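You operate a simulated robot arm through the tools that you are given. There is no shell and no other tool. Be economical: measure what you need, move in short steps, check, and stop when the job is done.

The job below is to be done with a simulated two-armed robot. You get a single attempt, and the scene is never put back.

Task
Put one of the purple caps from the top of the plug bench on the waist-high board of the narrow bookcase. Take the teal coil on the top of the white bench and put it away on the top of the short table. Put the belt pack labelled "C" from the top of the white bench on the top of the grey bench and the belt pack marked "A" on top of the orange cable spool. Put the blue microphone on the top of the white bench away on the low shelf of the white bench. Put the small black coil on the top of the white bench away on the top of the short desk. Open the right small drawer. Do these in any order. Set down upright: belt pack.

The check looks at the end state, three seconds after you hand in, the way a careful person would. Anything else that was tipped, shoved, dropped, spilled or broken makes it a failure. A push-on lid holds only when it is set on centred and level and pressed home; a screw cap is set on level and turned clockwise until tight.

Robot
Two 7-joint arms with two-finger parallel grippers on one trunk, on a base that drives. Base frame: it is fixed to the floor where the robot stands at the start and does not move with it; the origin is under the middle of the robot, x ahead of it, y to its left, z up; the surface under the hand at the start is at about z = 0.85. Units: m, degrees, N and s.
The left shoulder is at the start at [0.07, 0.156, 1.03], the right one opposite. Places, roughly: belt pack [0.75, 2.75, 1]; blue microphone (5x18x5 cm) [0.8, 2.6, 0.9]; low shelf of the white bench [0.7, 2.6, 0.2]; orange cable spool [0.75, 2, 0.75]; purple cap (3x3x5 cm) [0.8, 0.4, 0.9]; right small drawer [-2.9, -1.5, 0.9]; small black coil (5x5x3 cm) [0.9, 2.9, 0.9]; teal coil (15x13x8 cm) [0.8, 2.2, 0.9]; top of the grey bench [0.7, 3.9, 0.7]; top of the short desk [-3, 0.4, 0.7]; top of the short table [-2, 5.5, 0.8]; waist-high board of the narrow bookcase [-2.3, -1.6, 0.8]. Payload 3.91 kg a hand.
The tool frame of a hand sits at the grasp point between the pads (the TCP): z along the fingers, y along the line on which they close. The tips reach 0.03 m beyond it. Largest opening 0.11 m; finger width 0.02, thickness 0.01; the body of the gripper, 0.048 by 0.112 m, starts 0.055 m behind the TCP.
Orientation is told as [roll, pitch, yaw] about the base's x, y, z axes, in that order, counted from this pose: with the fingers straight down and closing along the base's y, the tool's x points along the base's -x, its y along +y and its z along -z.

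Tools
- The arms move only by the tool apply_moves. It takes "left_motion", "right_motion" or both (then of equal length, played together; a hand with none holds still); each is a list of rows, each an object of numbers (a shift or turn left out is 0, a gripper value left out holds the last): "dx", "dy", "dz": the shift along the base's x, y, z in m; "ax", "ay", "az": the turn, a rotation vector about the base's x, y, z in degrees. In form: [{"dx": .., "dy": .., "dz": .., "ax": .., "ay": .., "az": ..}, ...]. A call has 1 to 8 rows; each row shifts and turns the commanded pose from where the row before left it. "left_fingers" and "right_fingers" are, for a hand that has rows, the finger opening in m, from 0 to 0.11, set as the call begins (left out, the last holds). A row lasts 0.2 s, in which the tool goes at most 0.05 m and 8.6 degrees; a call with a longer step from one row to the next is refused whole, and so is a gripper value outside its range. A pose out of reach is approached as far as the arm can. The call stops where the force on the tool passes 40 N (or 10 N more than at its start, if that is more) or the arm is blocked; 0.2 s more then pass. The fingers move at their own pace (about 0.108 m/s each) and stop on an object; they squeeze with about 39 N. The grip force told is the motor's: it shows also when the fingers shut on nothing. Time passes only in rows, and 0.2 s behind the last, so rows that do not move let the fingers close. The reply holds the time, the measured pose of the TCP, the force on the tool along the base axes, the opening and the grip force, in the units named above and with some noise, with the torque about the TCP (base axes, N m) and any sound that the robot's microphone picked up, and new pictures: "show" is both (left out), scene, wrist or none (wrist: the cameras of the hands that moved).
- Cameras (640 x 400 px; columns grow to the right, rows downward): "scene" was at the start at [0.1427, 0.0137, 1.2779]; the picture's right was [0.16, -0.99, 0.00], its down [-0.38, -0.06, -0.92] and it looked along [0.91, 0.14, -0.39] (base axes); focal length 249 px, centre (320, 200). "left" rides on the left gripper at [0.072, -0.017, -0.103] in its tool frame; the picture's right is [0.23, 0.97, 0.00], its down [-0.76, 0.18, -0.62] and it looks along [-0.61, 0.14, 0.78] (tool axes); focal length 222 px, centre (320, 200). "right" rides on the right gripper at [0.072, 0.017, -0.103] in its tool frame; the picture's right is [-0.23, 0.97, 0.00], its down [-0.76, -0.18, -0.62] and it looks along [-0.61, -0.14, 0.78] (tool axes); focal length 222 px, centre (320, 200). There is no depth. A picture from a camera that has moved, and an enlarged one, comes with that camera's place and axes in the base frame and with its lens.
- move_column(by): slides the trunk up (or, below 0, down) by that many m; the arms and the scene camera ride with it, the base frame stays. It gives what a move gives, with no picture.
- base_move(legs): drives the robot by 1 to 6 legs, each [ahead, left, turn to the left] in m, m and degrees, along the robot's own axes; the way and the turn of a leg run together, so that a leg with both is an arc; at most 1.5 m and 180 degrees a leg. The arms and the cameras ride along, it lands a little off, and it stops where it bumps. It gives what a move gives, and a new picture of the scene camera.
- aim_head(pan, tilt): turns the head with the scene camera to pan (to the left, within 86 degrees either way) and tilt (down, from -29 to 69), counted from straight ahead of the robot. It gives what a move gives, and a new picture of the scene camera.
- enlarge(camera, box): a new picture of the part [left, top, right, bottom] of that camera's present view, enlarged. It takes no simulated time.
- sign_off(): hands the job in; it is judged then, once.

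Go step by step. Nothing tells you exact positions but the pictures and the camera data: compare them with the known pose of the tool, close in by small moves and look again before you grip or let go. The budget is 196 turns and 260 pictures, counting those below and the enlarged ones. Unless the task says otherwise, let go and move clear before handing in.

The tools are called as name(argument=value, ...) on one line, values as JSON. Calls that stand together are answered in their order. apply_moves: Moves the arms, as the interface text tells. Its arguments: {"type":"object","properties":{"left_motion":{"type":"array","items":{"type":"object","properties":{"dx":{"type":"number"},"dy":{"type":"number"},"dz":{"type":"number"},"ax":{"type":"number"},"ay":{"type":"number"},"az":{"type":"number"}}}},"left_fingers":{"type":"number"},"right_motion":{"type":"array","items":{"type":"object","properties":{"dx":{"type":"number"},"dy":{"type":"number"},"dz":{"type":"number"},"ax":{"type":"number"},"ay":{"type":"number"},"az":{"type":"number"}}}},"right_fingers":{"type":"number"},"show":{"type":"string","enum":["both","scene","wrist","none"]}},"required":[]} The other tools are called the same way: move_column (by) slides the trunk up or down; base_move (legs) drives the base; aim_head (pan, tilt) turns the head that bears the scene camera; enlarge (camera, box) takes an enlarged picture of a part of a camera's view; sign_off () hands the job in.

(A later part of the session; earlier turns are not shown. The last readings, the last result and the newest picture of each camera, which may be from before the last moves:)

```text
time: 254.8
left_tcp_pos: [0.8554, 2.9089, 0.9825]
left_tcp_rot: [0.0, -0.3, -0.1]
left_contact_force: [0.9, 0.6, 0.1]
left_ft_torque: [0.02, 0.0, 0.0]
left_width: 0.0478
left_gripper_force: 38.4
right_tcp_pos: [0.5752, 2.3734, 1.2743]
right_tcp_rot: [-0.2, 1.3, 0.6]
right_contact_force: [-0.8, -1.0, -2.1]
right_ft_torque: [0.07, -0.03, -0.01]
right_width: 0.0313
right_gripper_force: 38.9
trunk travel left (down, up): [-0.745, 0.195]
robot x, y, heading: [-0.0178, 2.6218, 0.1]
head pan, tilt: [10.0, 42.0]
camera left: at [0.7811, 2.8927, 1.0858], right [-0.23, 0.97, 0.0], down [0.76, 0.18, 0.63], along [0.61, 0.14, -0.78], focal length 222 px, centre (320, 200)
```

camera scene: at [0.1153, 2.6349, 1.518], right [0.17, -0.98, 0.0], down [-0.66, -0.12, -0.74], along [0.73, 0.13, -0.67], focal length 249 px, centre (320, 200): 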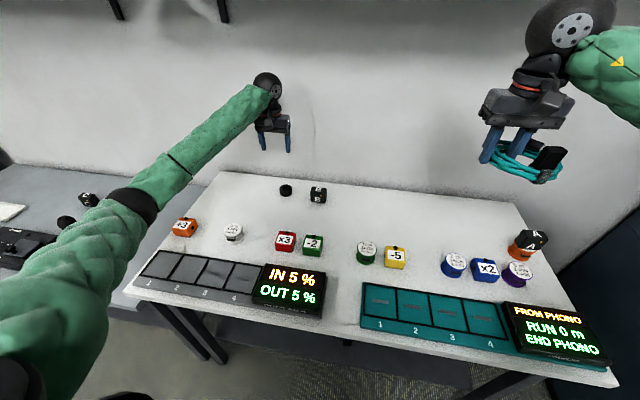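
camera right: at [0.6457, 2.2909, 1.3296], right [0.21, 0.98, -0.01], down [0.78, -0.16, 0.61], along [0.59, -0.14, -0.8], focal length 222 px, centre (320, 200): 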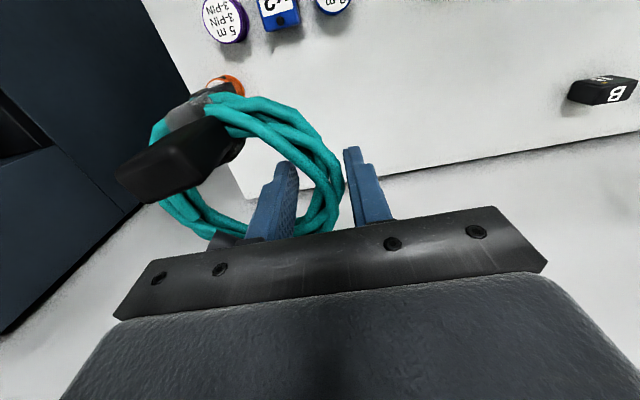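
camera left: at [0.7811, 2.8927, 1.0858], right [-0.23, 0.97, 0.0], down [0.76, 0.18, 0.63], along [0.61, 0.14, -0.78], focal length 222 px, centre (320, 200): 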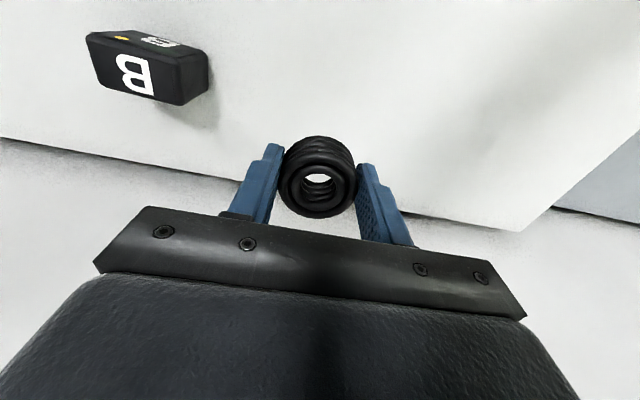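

Both coils are held. I lift, draw in, back away and look north toward the short table.

apply_moves(left_motion=[{"dz": 0.05}, {"dz": 0.05}, {"dz": 0.05}, {"dz": 0.05}, {"dx": -0.045, "dz": 0.01}, {"dx": -0.045}, {"dx": -0.045}, {"dx": -0.045}], show="none")

base_move(legs=[[-0.7, 0, 0], [0, 0, 90]])

aim_head(pan=20, tilt=22)

```text
time: 256.6
left_tcp_pos: [0.6743, 2.91, 1.1931]
left_tcp_rot: [-0.1, -0.4, -0.1]
left_contact_force: [-0.5, 0.0, -0.2]
left_ft_torque: [0.01, 0.01, 0.02]
left_width: 0.0476
left_gripper_force: 39.4
right_tcp_pos: [0.5732, 2.3739, 1.2747]
right_tcp_rot: [-0.3, 1.3, 0.5]
right_contact_force: [-0.4, -0.3, -1.2]
right_ft_torque: [0.08, -0.02, -0.01]
right_width: 0.0315
right_gripper_force: 38.7
trunk travel left (down, up): [-0.745, 0.195]
robot x, y, heading: [-0.0166, 2.6204, 0.3]
head pan, tilt: [10.0, 42.0]
```

```text
time: 264.3
left_tcp_pos: [-1.0263, 3.3087, 1.1911]
left_tcp_rot: [-0.1, -0.4, 91.2]
left_contact_force: [0.4, -0.2, -1.3]
left_ft_torque: [-0.01, -0.02, -0.04]
left_width: 0.0477
left_gripper_force: 39.1
right_tcp_pos: [-0.4878, 3.2182, 1.2727]
right_tcp_rot: [-0.3, 1.3, 91.9]
right_contact_force: [-0.1, -1.0, -1.5]
right_ft_torque: [0.0, 0.1, 0.0]
right_width: 0.0314
right_gripper_force: 38.6
trunk travel left (down, up): [-0.745, 0.195]
robot x, y, heading: [-0.7184, 2.623, 91.4]
head pan, tilt: [10.0, 42.0]
camera scene: at [-0.7383, 2.7513, 1.5179], right [0.98, 0.2, 0.0], down [0.13, -0.66, -0.74], along [-0.15, 0.73, -0.67], focal length 249 px, centre (320, 200)
```

scene: 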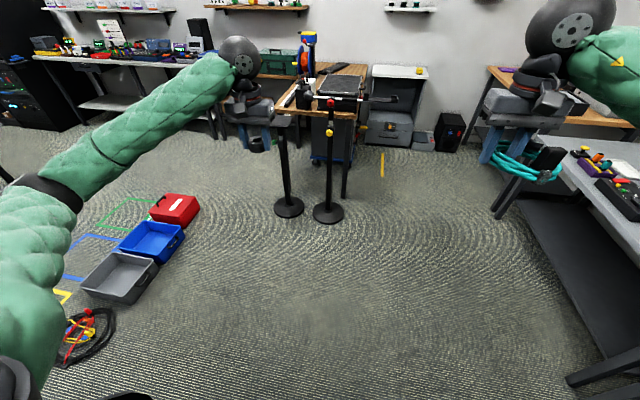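

```text
time: 265.1
left_tcp_pos: [-1.0257, 3.3075, 1.1905]
left_tcp_rot: [0.0, -0.3, 91.2]
left_contact_force: [-0.6, 0.2, -0.5]
left_ft_torque: [0.04, -0.01, -0.02]
left_width: 0.0479
left_gripper_force: 38.6
right_tcp_pos: [-0.4885, 3.2198, 1.2745]
right_tcp_rot: [-0.2, 1.4, 92.0]
right_contact_force: [0.1, -0.3, -2.5]
right_ft_torque: [-0.02, 0.08, -0.01]
right_width: 0.0316
right_gripper_force: 39.0
trunk travel left (down, up): [-0.745, 0.195]
robot x, y, heading: [-0.7201, 2.62, 91.3]
head pan, tilt: [20.0, 22.0]
camera scene: at [-0.7553, 2.7558, 1.5489], right [0.93, 0.36, 0.0], down [0.14, -0.35, -0.93], along [-0.34, 0.86, -0.38], focal length 249 px, centre (320, 200)
```

scene: 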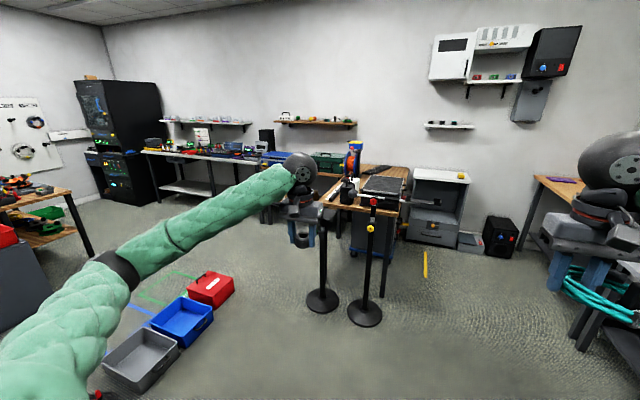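

The short table is the wooden one on the back wall left of the black-posted workbench. Bins and stands block the direct way, so I go around by the west: strafe left along y≈2.4 first, then look.

base_move(legs=[[-0.2, 0, 0], [0, 1.1, 0], [0, 1.1, 0]])

aim_head(pan=0, tilt=25)

```text
time: 277.2
left_tcp_pos: [-3.2352, 3.0284, 1.1901]
left_tcp_rot: [-0.1, -0.3, 92.0]
left_contact_force: [0.9, -0.4, 0.4]
left_ft_torque: [-0.02, 0.04, 0.0]
left_width: 0.0477
left_gripper_force: 39.0
right_tcp_pos: [-2.6943, 2.9456, 1.274]
right_tcp_rot: [-0.1, 1.4, 92.5]
right_contact_force: [1.5, 0.3, -1.7]
right_ft_torque: [-0.01, 0.1, 0.0]
right_width: 0.0312
right_gripper_force: 38.8
trunk travel left (down, up): [-0.745, 0.195]
robot x, y, heading: [-2.9224, 2.3449, 92.0]
head pan, tilt: [20.0, 22.0]
camera scene: at [-2.957, 2.4795, 1.549], right [0.93, 0.38, 0.0], down [0.14, -0.35, -0.93], along [-0.35, 0.86, -0.38], focal length 249 px, centre (320, 200)
```

scene: 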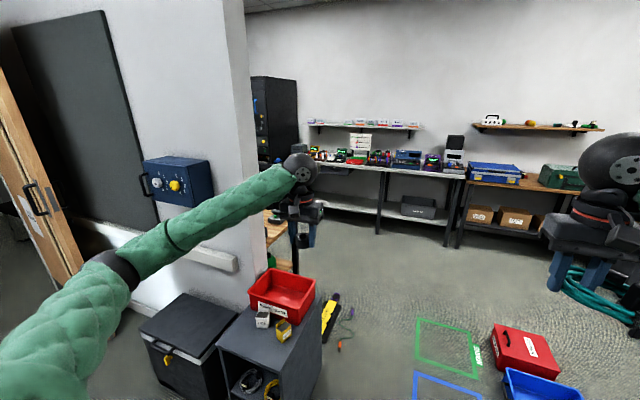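

```text
time: 278.0
left_tcp_pos: [-3.2333, 3.0296, 1.192]
left_tcp_rot: [0.0, -0.3, 92.0]
left_contact_force: [0.4, -0.2, -1.1]
left_ft_torque: [-0.03, 0.03, 0.02]
left_width: 0.0475
left_gripper_force: 38.3
right_tcp_pos: [-2.6945, 2.9477, 1.2728]
right_tcp_rot: [-0.1, 1.4, 92.6]
right_contact_force: [0.6, -0.8, -1.9]
right_ft_torque: [0.01, 0.1, 0.02]
right_width: 0.0314
right_gripper_force: 38.6
trunk travel left (down, up): [-0.745, 0.195]
robot x, y, heading: [-2.9201, 2.345, 91.9]
head pan, tilt: [0.0, 25.0]
camera scene: at [-2.9252, 2.4856, 1.5441], right [1.0, 0.04, 0.0], down [0.02, -0.42, -0.91], along [-0.03, 0.91, -0.42], focal length 249 px, centre (320, 200)
```

scene: 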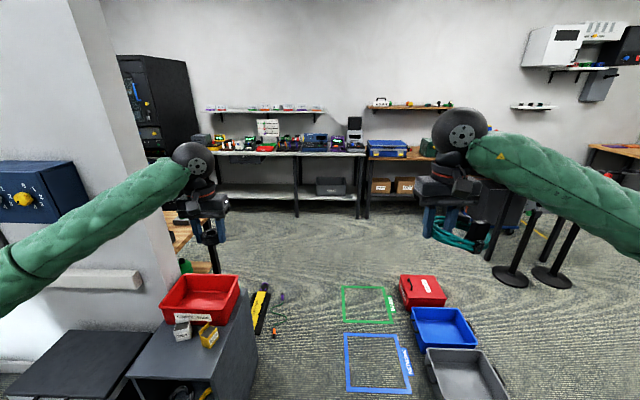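

The lane ahead at x≈-2.7 between cart and bins is clear. I drive north through it.

base_move(legs=[[0, -0.2, -2], [1.1, 0, 0], [1.0, 0, 0]])

aim_head(pan=-20, tilt=30)

```text
time: 289.7
left_tcp_pos: [-3.0199, 5.1595, 1.1917]
left_tcp_rot: [0.0, -0.3, 89.9]
left_contact_force: [0.5, 0.1, -0.1]
left_ft_torque: [-0.01, 0.02, -0.03]
left_width: 0.0477
left_gripper_force: 39.6
right_tcp_pos: [-2.4854, 5.0586, 1.2735]
right_tcp_rot: [-0.2, 1.4, 90.5]
right_contact_force: [0.3, -0.1, -2.3]
right_ft_torque: [-0.01, 0.07, 0.0]
right_width: 0.031
right_gripper_force: 39.4
trunk travel left (down, up): [-0.745, 0.195]
robot x, y, heading: [-2.7299, 4.4629, 89.8]
head pan, tilt: [0.0, 25.0]
camera scene: at [-2.7313, 4.6057, 1.5441], right [1.0, 0.0, 0.0], down [0.0, -0.42, -0.91], along [0.0, 0.91, -0.42], focal length 249 px, centre (320, 200)
```

scene: 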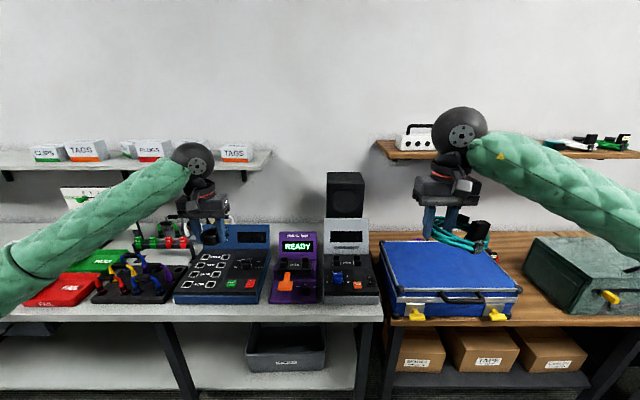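

```text
time: 290.5
left_tcp_pos: [-3.0212, 5.1587, 1.1912]
left_tcp_rot: [0.0, -0.4, 90.0]
left_contact_force: [0.1, -0.4, -0.6]
left_ft_torque: [0.01, 0.03, -0.01]
left_width: 0.0475
left_gripper_force: 39.3
right_tcp_pos: [-2.4851, 5.0584, 1.2723]
right_tcp_rot: [-0.2, 1.4, 90.6]
right_contact_force: [-0.4, -0.4, -1.4]
right_ft_torque: [-0.01, 0.11, 0.0]
right_width: 0.0309
right_gripper_force: 38.8
trunk travel left (down, up): [-0.745, 0.195]
robot x, y, heading: [-2.7351, 4.4646, 90.2]
head pan, tilt: [-20.0, 30.0]
camera scene: at [-2.7004, 4.5982, 1.5362], right [0.94, -0.34, 0.0], down [-0.17, -0.47, -0.87], along [0.29, 0.81, -0.5], focal length 249 px, centre (320, 200)
```

scene: 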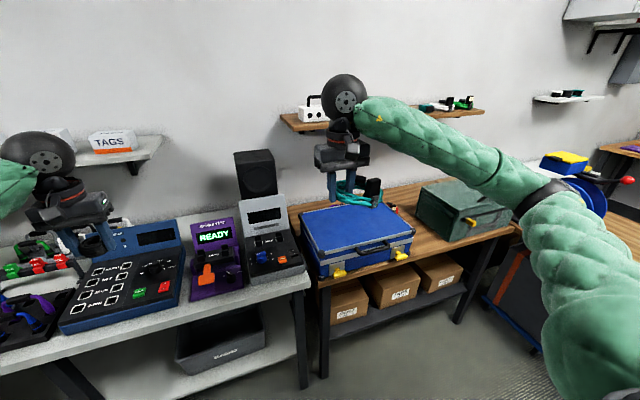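

The short table holds a blue case and a green toolbox, with free wood between them. I move right for a straight look at the gap.

base_move(legs=[[0, -0.55, 0]])

apply_moves(right_motion=[{"dx": 0.045}, {"dx": 0.045}, {"dx": 0.045}, {"dx": 0.045}, {"dx": 0.045}], show="none")

aim_head(pan=-12, tilt=38)

```text
time: 293.7
left_tcp_pos: [-2.4708, 5.1592, 1.1926]
left_tcp_rot: [0.0, -0.3, 90.0]
left_contact_force: [0.1, -0.5, -0.7]
left_ft_torque: [0.03, 0.02, 0.01]
left_width: 0.0476
left_gripper_force: 39.5
right_tcp_pos: [-1.9347, 5.0607, 1.2728]
right_tcp_rot: [-0.2, 1.5, 90.7]
right_contact_force: [-0.8, 0.0, -2.0]
right_ft_torque: [-0.01, 0.11, -0.03]
right_width: 0.0309
right_gripper_force: 39.1
trunk travel left (down, up): [-0.745, 0.195]
robot x, y, heading: [-2.1809, 4.4656, 90.0]
head pan, tilt: [-20.0, 30.0]
camera scene: at [-2.149, 4.5999, 1.5362], right [0.94, -0.34, 0.0], down [-0.17, -0.47, -0.87], along [0.29, 0.81, -0.5], focal length 249 px, centre (320, 200)
```

scene: 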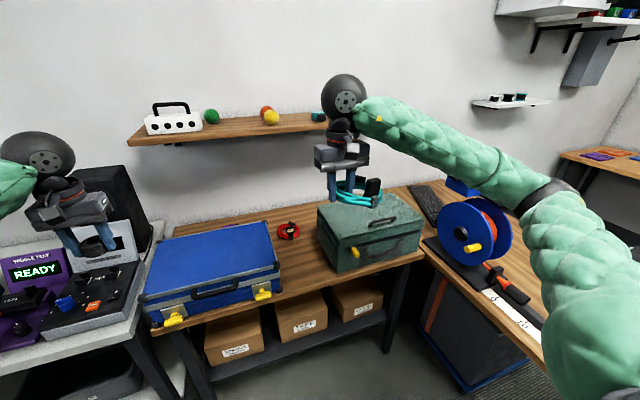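

```text
time: 294.9
left_tcp_pos: [-2.4708, 5.1588, 1.1926]
left_tcp_rot: [0.1, -0.4, 90.1]
left_contact_force: [-0.1, -0.6, -0.1]
left_ft_torque: [-0.03, 0.02, 0.01]
left_width: 0.0477
left_gripper_force: 39.1
right_tcp_pos: [-1.7106, 5.058, 1.2722]
right_tcp_rot: [-0.2, 1.4, 90.8]
right_contact_force: [-0.4, 0.1, -3.0]
right_ft_torque: [-0.03, 0.1, -0.03]
right_width: 0.0311
right_gripper_force: 39.5
trunk travel left (down, up): [-0.745, 0.195]
robot x, y, heading: [-2.1779, 4.4639, 90.3]
head pan, tilt: [-20.0, 30.0]
```

```text
time: 295.6
left_tcp_pos: [-2.4716, 5.1606, 1.1923]
left_tcp_rot: [0.0, -0.2, 90.1]
left_contact_force: [0.0, -0.5, -0.5]
left_ft_torque: [0.0, -0.02, -0.01]
left_width: 0.0475
left_gripper_force: 38.9
right_tcp_pos: [-1.7105, 5.0591, 1.2743]
right_tcp_rot: [-0.2, 1.4, 90.7]
right_contact_force: [-0.3, 0.1, -2.6]
right_ft_torque: [-0.01, 0.09, -0.03]
right_width: 0.0311
right_gripper_force: 39.0
trunk travel left (down, up): [-0.745, 0.195]
robot x, y, heading: [-2.179, 4.466, 90.2]
head pan, tilt: [-12.0, 38.0]
camera scene: at [-2.1624, 4.5995, 1.5238], right [0.98, -0.2, 0.0], down [-0.13, -0.6, -0.79], along [0.16, 0.77, -0.62], focal length 249 px, centre (320, 200)
```

scene: 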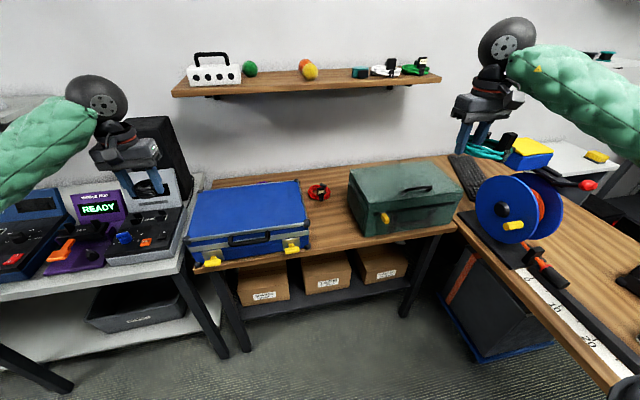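

The gap between case and toolbox is 0.2 m wide, free at about (-1.98, 5.30). I turn the right hand 50° so the coil and camera fit, and go above it.

apply_moves(right_motion=[{"az": 8.3, "dx": -0.04}, {"az": 8.3, "dx": -0.04}, {"az": 8.3, "dx": -0.04}, {"az": 8.3, "dx": -0.04, "dy": 0.02}, {"az": 8.3, "dx": -0.04, "dy": 0.02}, {"az": 8.3, "dx": -0.04, "dy": 0.02}, {"dx": -0.04, "dy": 0.03}, {"dx": -0.02, "dy": 0.04}], show="none")

apply_moves(right_motion=[{"dy": 0.035, "dz": -0.03}, {"dy": 0.035, "dz": -0.03}, {"dz": -0.04}, {}])

```text
time: 297.4
left_tcp_pos: [-2.4716, 5.1604, 1.1907]
left_tcp_rot: [-0.1, -0.3, 90.0]
left_contact_force: [0.6, -0.1, -1.4]
left_ft_torque: [-0.04, -0.03, -0.04]
left_width: 0.0477
left_gripper_force: 39.2
right_tcp_pos: [-2.0096, 5.1919, 1.2733]
right_tcp_rot: [-0.2, 1.4, 140.5]
right_contact_force: [-0.3, 0.7, -1.6]
right_ft_torque: [-0.08, 0.05, -0.02]
right_width: 0.0308
right_gripper_force: 39.0
trunk travel left (down, up): [-0.745, 0.195]
robot x, y, heading: [-2.1808, 4.4636, 90.0]
head pan, tilt: [-12.0, 38.0]
```

```text
time: 298.4
left_tcp_pos: [-2.4719, 5.1613, 1.1903]
left_tcp_rot: [-0.1, -0.4, 90.1]
left_contact_force: [-0.1, 0.9, -1.3]
left_ft_torque: [-0.06, -0.01, 0.05]
left_width: 0.0475
left_gripper_force: 38.6
right_tcp_pos: [-2.0112, 5.2615, 1.1732]
right_tcp_rot: [-0.3, 1.4, 140.5]
right_contact_force: [-0.5, 0.1, -2.2]
right_ft_torque: [-0.06, 0.04, -0.03]
right_width: 0.0311
right_gripper_force: 38.9
trunk travel left (down, up): [-0.745, 0.195]
robot x, y, heading: [-2.1824, 4.4622, 90.0]
head pan, tilt: [-12.0, 38.0]
camera scene: at [-2.1631, 4.6005, 1.5237], right [0.98, -0.2, 0.0], down [-0.13, -0.6, -0.79], along [0.16, 0.77, -0.62], focal length 249 px, centre (320, 200)
camera right: at [-1.9681, 5.204, 1.277], right [-0.79, -0.61, -0.01], down [-0.49, 0.63, 0.6], along [-0.36, 0.48, -0.8], focal length 222 px, centre (320, 200)
```

scene: 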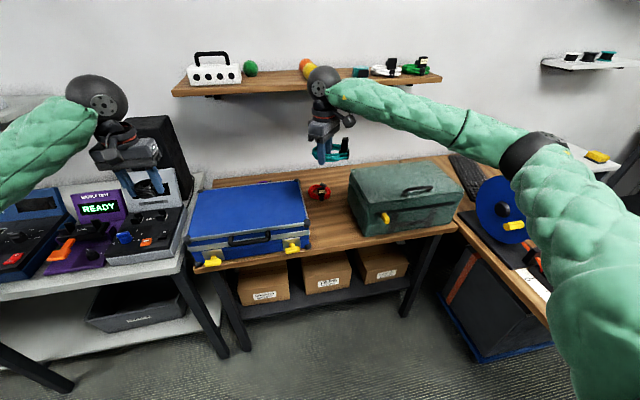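
right: 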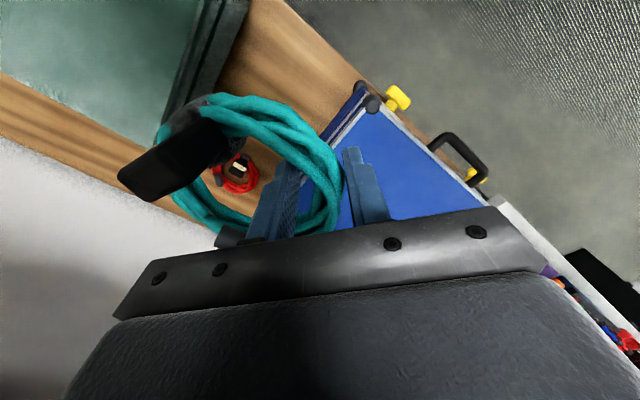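

The ring centre is over the gap with clearances of about 2.5 cm each side. I shift slightly toward the front and lower.

apply_moves(right_motion=[{"dx": 0.008, "dy": -0.035}, {"dz": -0.045}, {"dz": -0.045}, {"dz": -0.045}, {"dz": -0.045}, {"dz": -0.03}, {}])

enlarge(camera="scene", box=[260, 130, 420, 270])

```text
time: 300.0
left_tcp_pos: [-2.4725, 5.1603, 1.1906]
left_tcp_rot: [-0.1, -0.3, 90.0]
left_contact_force: [-0.2, 0.1, -1.0]
left_ft_torque: [0.0, -0.02, -0.02]
left_width: 0.0476
left_gripper_force: 39.1
right_tcp_pos: [-2.0034, 5.2257, 0.9651]
right_tcp_rot: [-0.3, 1.5, 140.6]
right_contact_force: [0.0, -0.5, -2.0]
right_ft_torque: [-0.05, 0.07, 0.0]
right_width: 0.0308
right_gripper_force: 39.4
trunk travel left (down, up): [-0.745, 0.195]
robot x, y, heading: [-2.1833, 4.4654, 90.1]
head pan, tilt: [-12.0, 38.0]
camera scene: at [-2.1626, 4.5994, 1.5238], right [0.98, -0.2, 0.0], down [-0.13, -0.6, -0.79], along [0.16, 0.77, -0.62], focal length 249 px, centre (320, 200)
camera right: at [-1.9592, 5.1678, 1.0691], right [-0.79, -0.61, -0.01], down [-0.49, 0.63, 0.61], along [-0.36, 0.49, -0.8], focal length 222 px, centre (320, 200)
```

scene: 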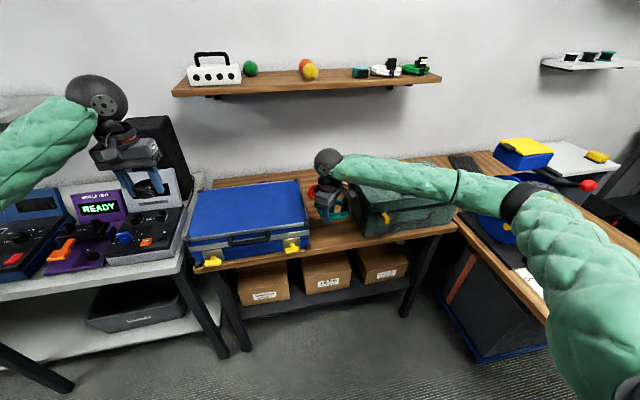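
right: 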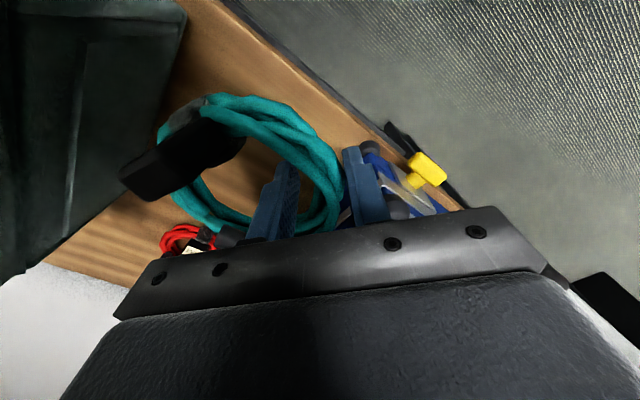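

```text
2.86 times, centred on (340, 200) of scene
camera zoom: at [-2.1626, 4.5994, 1.5238], right [0.98, -0.2, 0.0], down [-0.13, -0.6, -0.79], along [0.16, 0.77, -0.62], focal length 712 px, centre (263, 200)
```

zoom: 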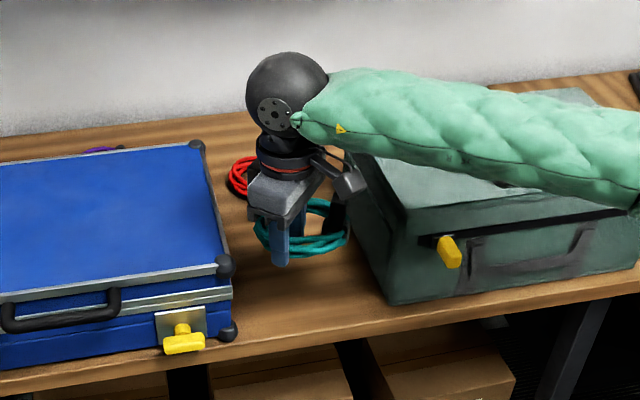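

The forearm will pass close above the toolbox lid, so I raise the trunk 0.15 to steepen it before lowering further.

move_column(by=0.15)

apply_moves(right_motion=[{"dz": -0.045}, {"dz": -0.045}, {"dz": -0.045}, {"dz": -0.02}, {"dz": -0.02}, {}])

enlarge(camera="scene", box=[260, 170, 420, 310])

```text
time: 301.7
left_tcp_pos: [-2.4709, 5.1605, 1.34]
left_tcp_rot: [-0.1, -0.3, 90.2]
left_contact_force: [0.1, -0.5, 0.1]
left_ft_torque: [-0.04, 0.04, -0.03]
left_width: 0.0477
left_gripper_force: 39.2
right_tcp_pos: [-2.0026, 5.2255, 1.1152]
right_tcp_rot: [-0.1, 1.4, 140.5]
right_contact_force: [0.5, 0.7, -2.2]
right_ft_torque: [-0.09, 0.07, 0.02]
right_width: 0.0311
right_gripper_force: 39.2
trunk travel left (down, up): [-0.895, 0.045]
robot x, y, heading: [-2.1812, 4.4664, 90.2]
head pan, tilt: [-12.0, 38.0]
```

```text
time: 303.1
left_tcp_pos: [-2.4718, 5.1605, 1.3403]
left_tcp_rot: [0.0, -0.2, 90.1]
left_contact_force: [0.1, -0.7, 0.2]
left_ft_torque: [-0.02, 0.02, -0.01]
left_width: 0.0478
left_gripper_force: 39.4
right_tcp_pos: [-2.0014, 5.2255, 0.9397]
right_tcp_rot: [-0.2, 1.3, 140.5]
right_contact_force: [0.6, 0.3, -1.7]
right_ft_torque: [-0.1, 0.1, -0.01]
right_width: 0.0305
right_gripper_force: 39.2
trunk travel left (down, up): [-0.895, 0.045]
robot x, y, heading: [-2.1832, 4.4638, 90.2]
head pan, tilt: [-12.0, 38.0]
camera scene: at [-2.1623, 4.5994, 1.6738], right [0.98, -0.2, 0.0], down [-0.13, -0.6, -0.79], along [0.16, 0.77, -0.62], focal length 249 px, centre (320, 200)
camera right: at [-1.9582, 5.1676, 1.0448], right [-0.79, -0.61, -0.01], down [-0.49, 0.63, 0.61], along [-0.36, 0.49, -0.8], focal length 222 px, centre (320, 200)
```

scene: 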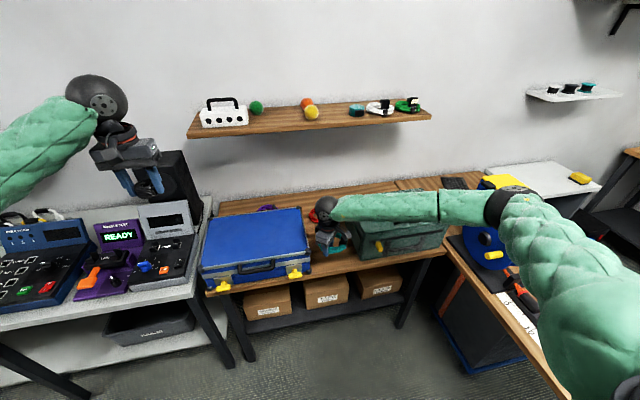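
right: 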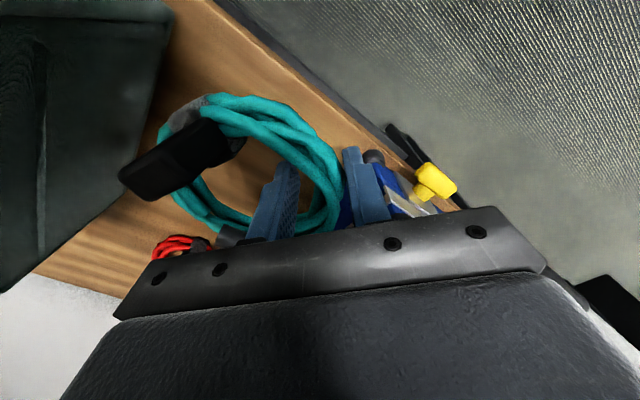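

```text
2.86 times, centred on (340, 240) of scene
camera zoom: at [-2.1623, 4.5994, 1.6738], right [0.98, -0.2, 0.0], down [-0.13, -0.6, -0.79], along [0.16, 0.77, -0.62], focal length 712 px, centre (263, 86)
```

zoom: 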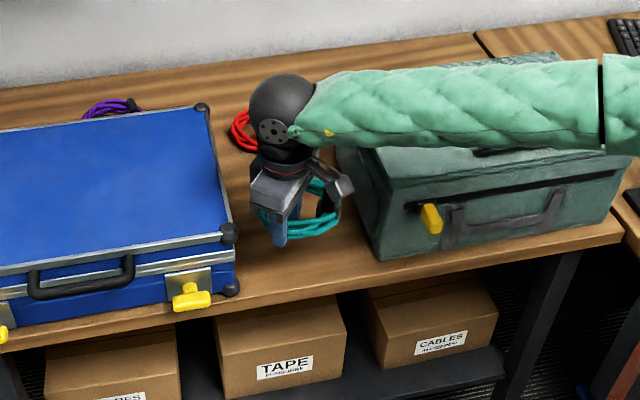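

apply_moves(right_motion=[{"dz": -0.02}, {"dz": -0.02}, {"dz": -0.01}, {"dz": -0.006}, {"dz": -0.005}, {"dz": -0.005}, {}], show="wrist")

enlarge(camera="scene", box=[260, 170, 420, 310])

```text
time: 304.7
left_tcp_pos: [-2.4715, 5.1587, 1.3411]
left_tcp_rot: [0.1, -0.3, 90.1]
left_contact_force: [0.2, -0.3, -1.6]
left_ft_torque: [-0.05, -0.02, 0.02]
left_width: 0.0478
left_gripper_force: 39.3
right_tcp_pos: [-2.0021, 5.2255, 0.8747]
right_tcp_rot: [-0.2, 1.3, 140.5]
right_contact_force: [0.1, 0.1, -1.3]
right_ft_torque: [-0.08, 0.05, 0.02]
right_width: 0.0312
right_gripper_force: 38.7
trunk travel left (down, up): [-0.895, 0.045]
robot x, y, heading: [-2.1775, 4.4664, 90.3]
head pan, tilt: [-12.0, 38.0]
camera right: at [-1.9588, 5.1679, 0.9782], right [-0.79, -0.61, -0.01], down [-0.49, 0.63, 0.61], along [-0.36, 0.49, -0.8], focal length 222 px, centre (320, 200)
```

right: 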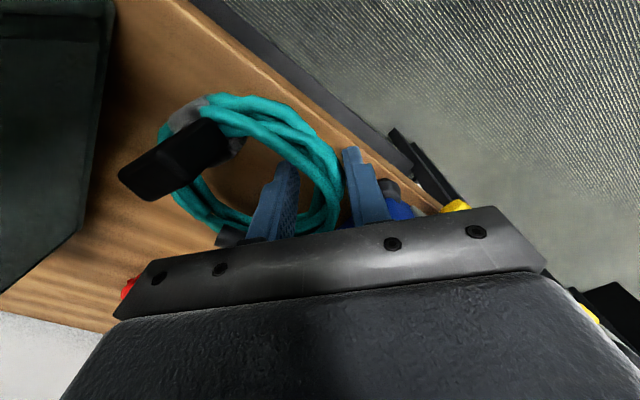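

```text
2.86 times, centred on (340, 240) of scene
camera zoom: at [-2.1623, 4.5996, 1.6738], right [0.98, -0.2, 0.0], down [-0.13, -0.6, -0.79], along [0.16, 0.77, -0.62], focal length 712 px, centre (263, 86)
```

zoom: 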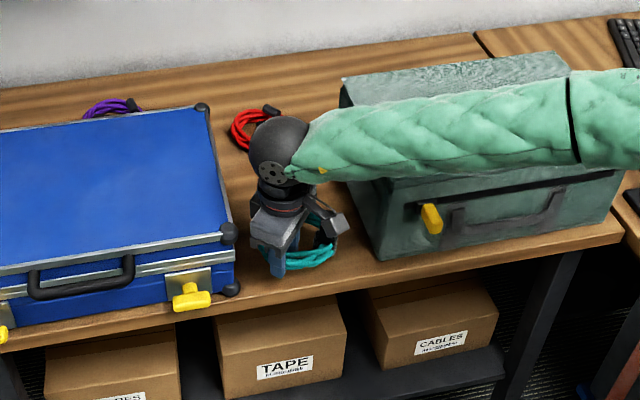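

Parallax shows the table top is lower (z≈0.785) and its front edge at y≈5.21, so I move 7 cm further in before lowering.

apply_moves(right_motion=[{"dy": 0.035, "dx": 0.003}, {"dy": 0.035}, {"dz": -0.02}, {"dz": -0.012}, {}], show="wrist")

enlarge(camera="scene", box=[260, 170, 420, 310])

```text
time: 305.9
left_tcp_pos: [-2.4699, 5.1601, 1.3406]
left_tcp_rot: [0.0, -0.4, 90.1]
left_contact_force: [-0.4, 0.0, -0.6]
left_ft_torque: [0.0, 0.02, 0.0]
left_width: 0.0474
left_gripper_force: 39.1
right_tcp_pos: [-1.9979, 5.2486, 0.8413]
right_tcp_rot: [-0.2, 1.2, 140.3]
right_contact_force: [-0.8, -0.5, -2.3]
right_ft_torque: [-0.08, 0.06, 0.0]
right_width: 0.0309
right_gripper_force: 38.8
right hand out of reach, approached as far as the arm can: row 1, 2
trunk travel left (down, up): [-0.895, 0.045]
robot x, y, heading: [-2.1801, 4.4624, 90.2]
head pan, tilt: [-12.0, 38.0]
camera right: at [-1.9552, 5.19, 0.9456], right [-0.8, -0.6, -0.01], down [-0.49, 0.63, 0.61], along [-0.36, 0.49, -0.79], focal length 222 px, centre (320, 200)
```

right: 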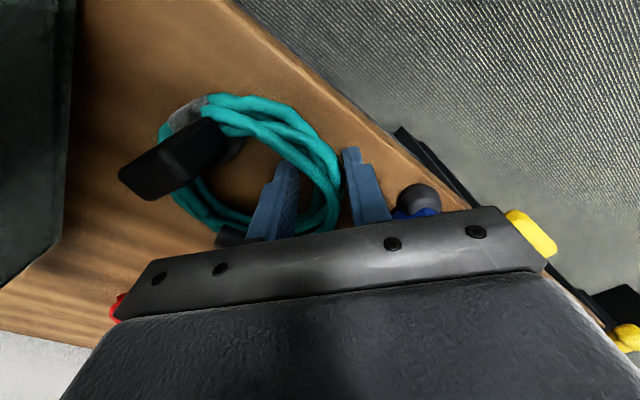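

```text
2.86 times, centred on (340, 240) of scene
camera zoom: at [-2.1604, 4.5987, 1.6739], right [0.98, -0.2, 0.0], down [-0.13, -0.6, -0.79], along [0.16, 0.77, -0.62], focal length 712 px, centre (263, 86)
```

zoom: 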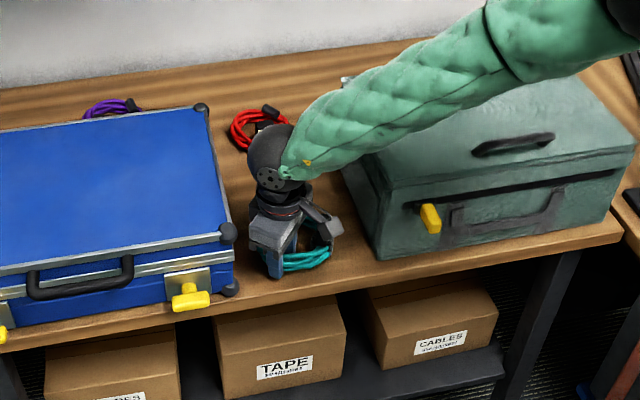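

The arm is at its reach with the trunk this high; the base moves 5 cm ahead instead.

base_move(legs=[[0.05, 0, 0]])

enlarge(camera="right", box=[0, 0, 640, 400])

```text
time: 306.9
left_tcp_pos: [-2.4736, 5.2013, 1.3459]
left_tcp_rot: [0.0, -0.7, 90.1]
left_contact_force: [-0.6, -0.2, -0.6]
left_ft_torque: [0.05, -0.02, 0.01]
left_width: 0.0477
left_gripper_force: 38.9
right_tcp_pos: [-2.0003, 5.2926, 0.8472]
right_tcp_rot: [-0.7, 1.2, 140.4]
right_contact_force: [0.1, -1.3, -1.8]
right_ft_torque: [-0.04, 0.03, 0.01]
right_width: 0.031
right_gripper_force: 38.6
trunk travel left (down, up): [-0.895, 0.045]
robot x, y, heading: [-2.1798, 4.5147, 90.1]
head pan, tilt: [-12.0, 38.0]
camera scene: at [-2.1627, 4.6385, 1.675], right [0.98, -0.2, 0.0], down [-0.13, -0.6, -0.79], along [0.16, 0.78, -0.61], focal length 249 px, centre (320, 200)
```

scene: 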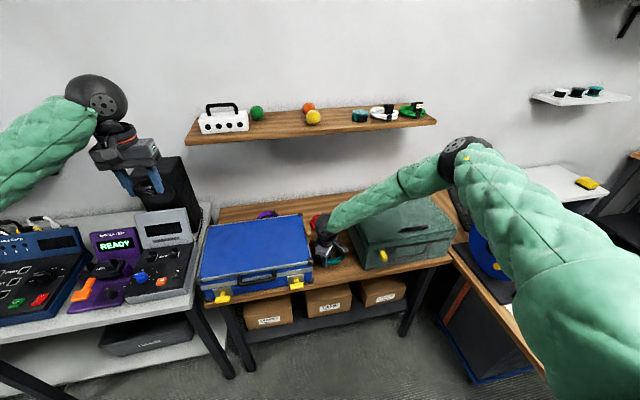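

```text
1.00 times, centred on (320, 200) of right (not enlarged: the box is as wide or as high as the picture)
camera zoom: at [-1.9572, 5.2342, 0.9509], right [-0.8, -0.61, -0.02], down [-0.49, 0.62, 0.61], along [-0.36, 0.49, -0.79], focal length 222 px, centre (320, 200)
```

zoom: 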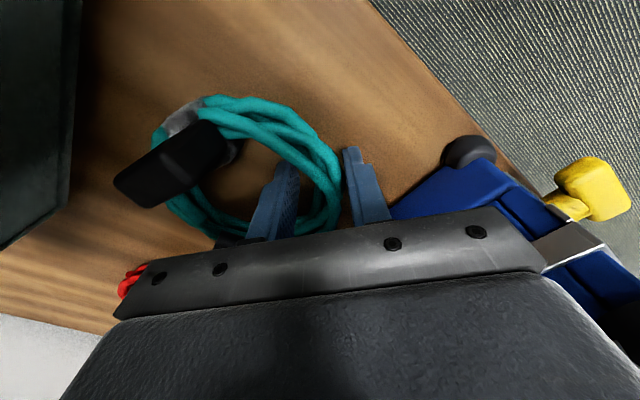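

A slight sway shows in the readings; I check with an idle row whether something is in contact.

apply_moves(right_motion=[{}, {}], show="none")

enlarge(camera="scene", box=[260, 110, 500, 300])

```text
time: 307.5
left_tcp_pos: [-2.4732, 5.2042, 1.3435]
left_tcp_rot: [0.0, -0.5, 90.1]
left_contact_force: [-0.1, 0.2, -0.8]
left_ft_torque: [0.02, 0.02, -0.03]
left_width: 0.0475
left_gripper_force: 39.0
right_tcp_pos: [-2.0004, 5.295, 0.8435]
right_tcp_rot: [-0.6, 1.2, 140.4]
right_contact_force: [0.4, 0.2, -1.1]
right_ft_torque: [-0.02, 0.06, 0.02]
right_width: 0.0311
right_gripper_force: 38.6
trunk travel left (down, up): [-0.895, 0.045]
robot x, y, heading: [-2.1795, 4.5135, 90.3]
head pan, tilt: [-12.0, 38.0]
```

```text
2.11 times, centred on (380, 205) of scene
camera zoom: at [-2.1627, 4.6444, 1.6743], right [0.98, -0.2, 0.0], down [-0.13, -0.6, -0.79], along [0.16, 0.77, -0.61], focal length 524 px, centre (194, 190)
```

zoom: 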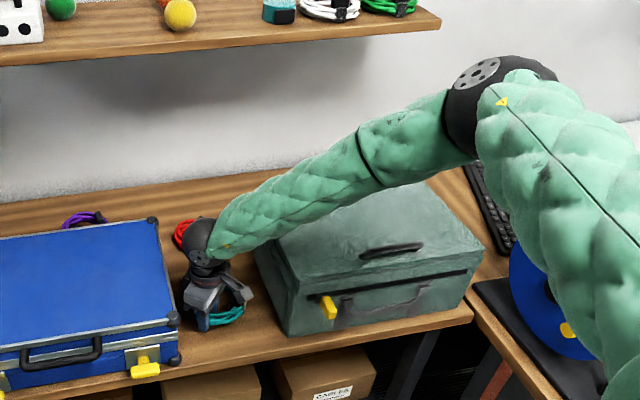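

It is only settling. I lower the last centimetres.

apply_moves(right_motion=[{"dz": -0.008}, {"dz": -0.005}, {"dz": -0.004}, {"dz": -0.004}, {"dz": -0.004}, {"dz": -0.004}, {}], show="wrist")

```text
time: 308.6
left_tcp_pos: [-2.472, 5.2055, 1.3432]
left_tcp_rot: [0.0, -0.5, 90.1]
left_contact_force: [-0.5, 0.0, -1.2]
left_ft_torque: [0.02, -0.04, 0.0]
left_width: 0.0475
left_gripper_force: 39.2
right_tcp_pos: [-2.0007, 5.2979, 0.8306]
right_tcp_rot: [-0.8, 1.0, 140.2]
right_contact_force: [3.0, -14.9, 28.5]
right_ft_torque: [-0.86, 0.55, 0.37]
right_width: 0.0311
right_gripper_force: 39.2
right hand out of reach, approached as far as the arm can: row 3, 5
trunk travel left (down, up): [-0.895, 0.045]
robot x, y, heading: [-2.1834, 4.5123, 89.9]
head pan, tilt: [-12.0, 38.0]
stopped in row 5 (right hand): the force on the tool passed its limit at 44 N (the readings are from after the stop); the commanded pose is now the measured one
camera right: at [-1.9573, 5.2387, 0.9342], right [-0.8, -0.6, -0.02], down [-0.49, 0.62, 0.61], along [-0.36, 0.5, -0.79], focal length 222 px, centre (320, 200)
```

right: 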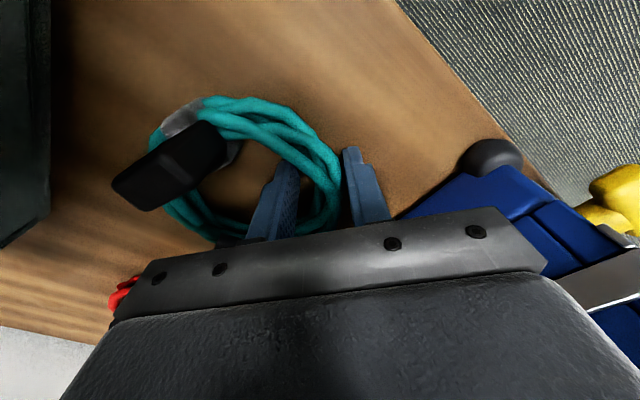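

The coil is down on the table. I open a little and lift straight up.

apply_moves(right_motion=[{"dz": 0.002}, {}, {}, {"dz": 0.02}, {"dz": 0.03}, {"dz": 0.04}, {"dz": 0.05}, {"dz": 0.05}], right_fingers=0.055)

enlarge(camera="scene", box=[260, 110, 500, 300])

```text
time: 310.4
left_tcp_pos: [-2.4719, 5.2079, 1.3427]
left_tcp_rot: [0.0, -0.4, 90.1]
left_contact_force: [0.7, -0.3, -0.5]
left_ft_torque: [0.04, 0.03, -0.01]
left_width: 0.0476
left_gripper_force: 39.0
right_tcp_pos: [-2.0011, 5.2984, 1.0216]
right_tcp_rot: [-0.8, 0.9, 140.3]
right_contact_force: [0.5, -0.5, 0.2]
right_ft_torque: [0.02, -0.02, 0.02]
right_width: 0.0548
right_gripper_force: 0.1
trunk travel left (down, up): [-0.895, 0.045]
robot x, y, heading: [-2.181, 4.5149, 90.3]
head pan, tilt: [-12.0, 38.0]
camera scene: at [-2.162, 4.647, 1.6739], right [0.98, -0.2, 0.0], down [-0.13, -0.6, -0.79], along [0.16, 0.77, -0.62], focal length 249 px, centre (320, 200)
camera right: at [-1.9582, 5.2399, 1.1246], right [-0.8, -0.6, -0.02], down [-0.49, 0.62, 0.61], along [-0.36, 0.49, -0.79], focal length 222 px, centre (320, 200)
```

scene: 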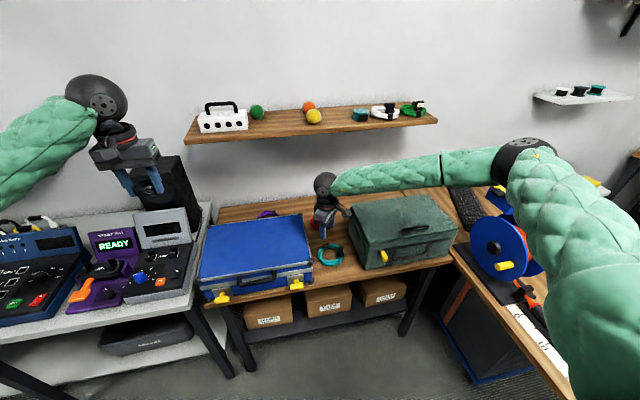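
right: 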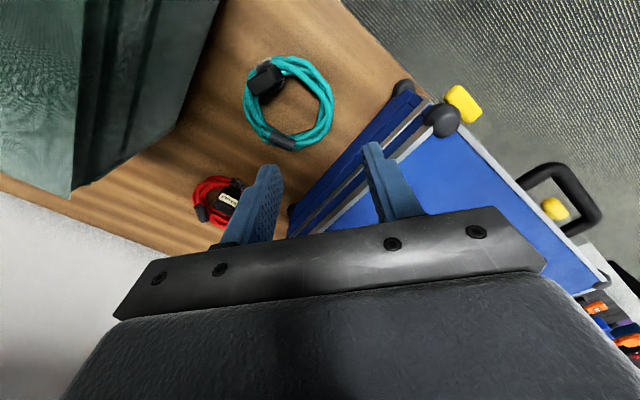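

```text
2.11 times, centred on (380, 205) of scene
camera zoom: at [-2.162, 4.647, 1.6739], right [0.98, -0.2, 0.0], down [-0.13, -0.6, -0.79], along [0.16, 0.77, -0.62], focal length 524 px, centre (194, 190)
```

zoom: 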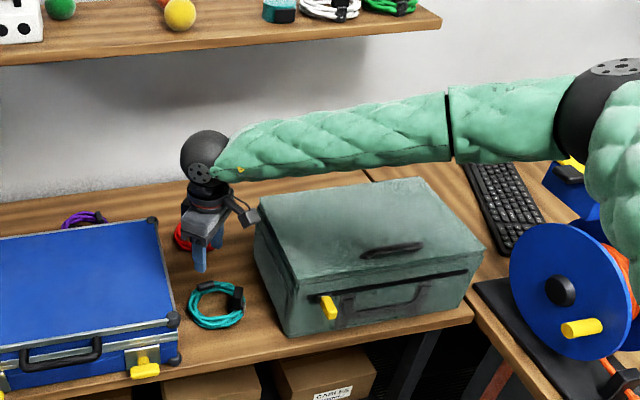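

The teal coil lies on the short table. I lift, unwind the right wrist, and withdraw the way I came, toward the short desk.

apply_moves(right_motion=[{"dz": 0.05}, {"dz": 0.05}, {"dz": 0.05, "az": -8}, {"az": -8.3, "dy": -0.03}, {"az": -8.3, "dy": -0.04}, {"az": -8.3, "dy": -0.04}, {"az": -8.3, "dy": -0.04, "dx": 0.02}, {"az": -8.3, "dy": -0.02, "dx": 0.04}], show="none")

base_move(legs=[[-0.08, 0, 0], [0, 0.52, 0], [-1.1, 0, 0], [-0.95, 0, 0]])

move_column(by=-0.15)

```text
time: 312.2
left_tcp_pos: [-2.4707, 5.2059, 1.3433]
left_tcp_rot: [0.1, -0.4, 90.2]
left_contact_force: [0.3, -0.7, -0.8]
left_ft_torque: [0.02, -0.02, -0.01]
left_width: 0.0476
left_gripper_force: 38.5
right_tcp_pos: [-1.9402, 5.1295, 1.1702]
right_tcp_rot: [-0.6, 1.0, 90.7]
right_contact_force: [-0.3, -0.1, -0.9]
right_ft_torque: [0.02, 0.05, 0.02]
right_width: 0.0548
right_gripper_force: 0.0
trunk travel left (down, up): [-0.895, 0.045]
robot x, y, heading: [-2.1816, 4.5128, 90.2]
head pan, tilt: [-12.0, 38.0]
```

```text
time: 325.7
left_tcp_pos: [-2.9774, 3.0781, 1.3429]
left_tcp_rot: [0.1, -0.4, 89.6]
left_contact_force: [-0.1, -0.6, -1.0]
left_ft_torque: [0.01, 0.0, -0.01]
left_width: 0.0478
left_gripper_force: 38.9
right_tcp_pos: [-2.4469, 2.9943, 1.1685]
right_tcp_rot: [-0.7, 1.1, 90.4]
right_contact_force: [-0.9, 0.2, 0.6]
right_ft_torque: [-0.02, 0.01, -0.02]
right_width: 0.0551
right_gripper_force: 0.1
trunk travel left (down, up): [-0.895, 0.045]
robot x, y, heading: [-2.6941, 2.3826, 89.6]
head pan, tilt: [-12.0, 38.0]
camera scene: at [-2.6729, 2.5147, 1.6738], right [0.98, -0.21, 0.0], down [-0.13, -0.6, -0.79], along [0.17, 0.77, -0.62], focal length 249 px, centre (320, 200)
```

scene: 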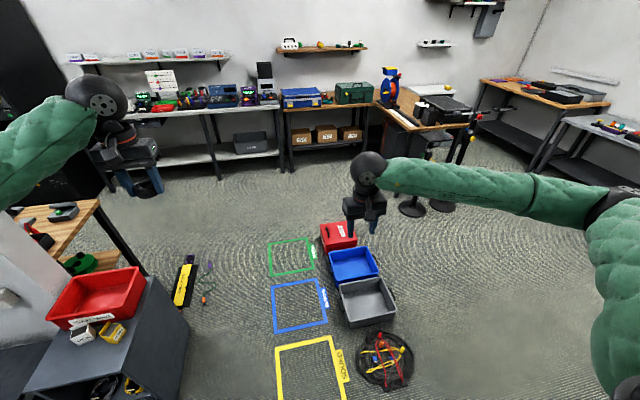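

```text
time: 327.4
left_tcp_pos: [-2.9772, 3.0769, 1.1921]
left_tcp_rot: [0.0, -0.5, 89.5]
left_contact_force: [-0.3, 0.9, -0.6]
left_ft_torque: [-0.01, 0.0, -0.03]
left_width: 0.0477
left_gripper_force: 38.9
right_tcp_pos: [-2.4478, 2.994, 1.019]
right_tcp_rot: [-0.7, 1.1, 90.3]
right_contact_force: [-0.2, 0.0, 0.7]
right_ft_torque: [0.0, 0.01, 0.02]
right_width: 0.055
right_gripper_force: 0.1
trunk travel left (down, up): [-0.745, 0.195]
robot x, y, heading: [-2.6944, 2.3823, 89.9]
head pan, tilt: [-12.0, 38.0]
```

apply_moves(right_motion=[{"dz": 0.05}, {"dz": 0.05}, {"dz": 0.05}, {"dz": 0.05}, {"dz": 0.03}], show="none")

base_move(legs=[[0, -0.95, 0], [-1.0, 0, 0], [-0.9, 0, 0], [0, 0, 90]])

aim_head(pan=0, tilt=30)

```text
time: 328.6
left_tcp_pos: [-2.9784, 3.0772, 1.1927]
left_tcp_rot: [0.0, -0.4, 89.7]
left_contact_force: [-0.5, -1.0, -0.8]
left_ft_torque: [-0.01, 0.0, -0.01]
left_width: 0.0477
left_gripper_force: 39.3
right_tcp_pos: [-2.4457, 2.9945, 1.2503]
right_tcp_rot: [-0.8, 1.2, 90.2]
right_contact_force: [-0.2, 0.2, -1.0]
right_ft_torque: [0.04, -0.02, -0.01]
right_width: 0.0549
right_gripper_force: 0.2
trunk travel left (down, up): [-0.745, 0.195]
robot x, y, heading: [-2.6924, 2.3838, 89.7]
head pan, tilt: [-12.0, 38.0]
```

```text
time: 346.5
left_tcp_pos: [-2.4429, 0.1916, 1.1926]
left_tcp_rot: [0.1, -0.3, -179.6]
left_contact_force: [-0.6, -0.9, 0.1]
left_ft_torque: [-0.02, -0.01, 0.02]
left_width: 0.0473
left_gripper_force: 38.5
right_tcp_pos: [-2.3694, 0.7228, 1.2489]
right_tcp_rot: [-0.7, 1.1, -178.8]
right_contact_force: [0.6, 0.5, 0.7]
right_ft_torque: [0.04, 0.03, -0.02]
right_width: 0.0551
right_gripper_force: 0.0
trunk travel left (down, up): [-0.745, 0.195]
robot x, y, heading: [-1.7496, 0.4833, -179.5]
head pan, tilt: [-12.0, 38.0]
camera scene: at [-1.8849, 0.5031, 1.5238], right [0.2, 0.98, 0.0], down [0.6, -0.12, -0.79], along [-0.77, 0.16, -0.62], focal length 249 px, centre (320, 200)
```

scene: 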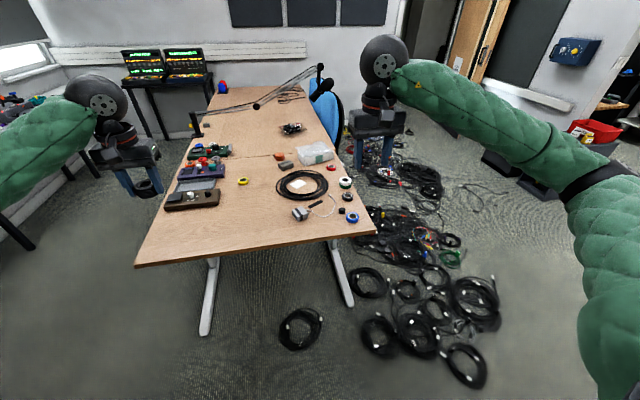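

```text
time: 347.2
left_tcp_pos: [-2.4424, 0.1925, 1.1918]
left_tcp_rot: [0.0, -0.4, -179.4]
left_contact_force: [0.8, 0.1, -0.7]
left_ft_torque: [-0.03, -0.01, -0.03]
left_width: 0.0476
left_gripper_force: 38.4
right_tcp_pos: [-2.3684, 0.7244, 1.2495]
right_tcp_rot: [-0.7, 1.1, -178.9]
right_contact_force: [-0.2, -0.3, -1.0]
right_ft_torque: [0.01, -0.02, 0.0]
right_width: 0.0549
right_gripper_force: 0.1
trunk travel left (down, up): [-0.745, 0.195]
robot x, y, heading: [-1.7513, 0.4895, -179.2]
head pan, tilt: [0.0, 30.0]
camera scene: at [-1.8907, 0.4854, 1.5361], right [-0.01, 1.0, 0.0], down [0.5, 0.01, -0.87], along [-0.87, -0.01, -0.5], focal length 249 px, centre (320, 200)
```

scene: 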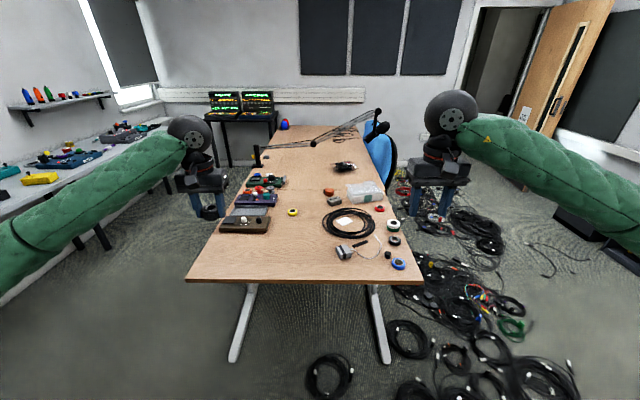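

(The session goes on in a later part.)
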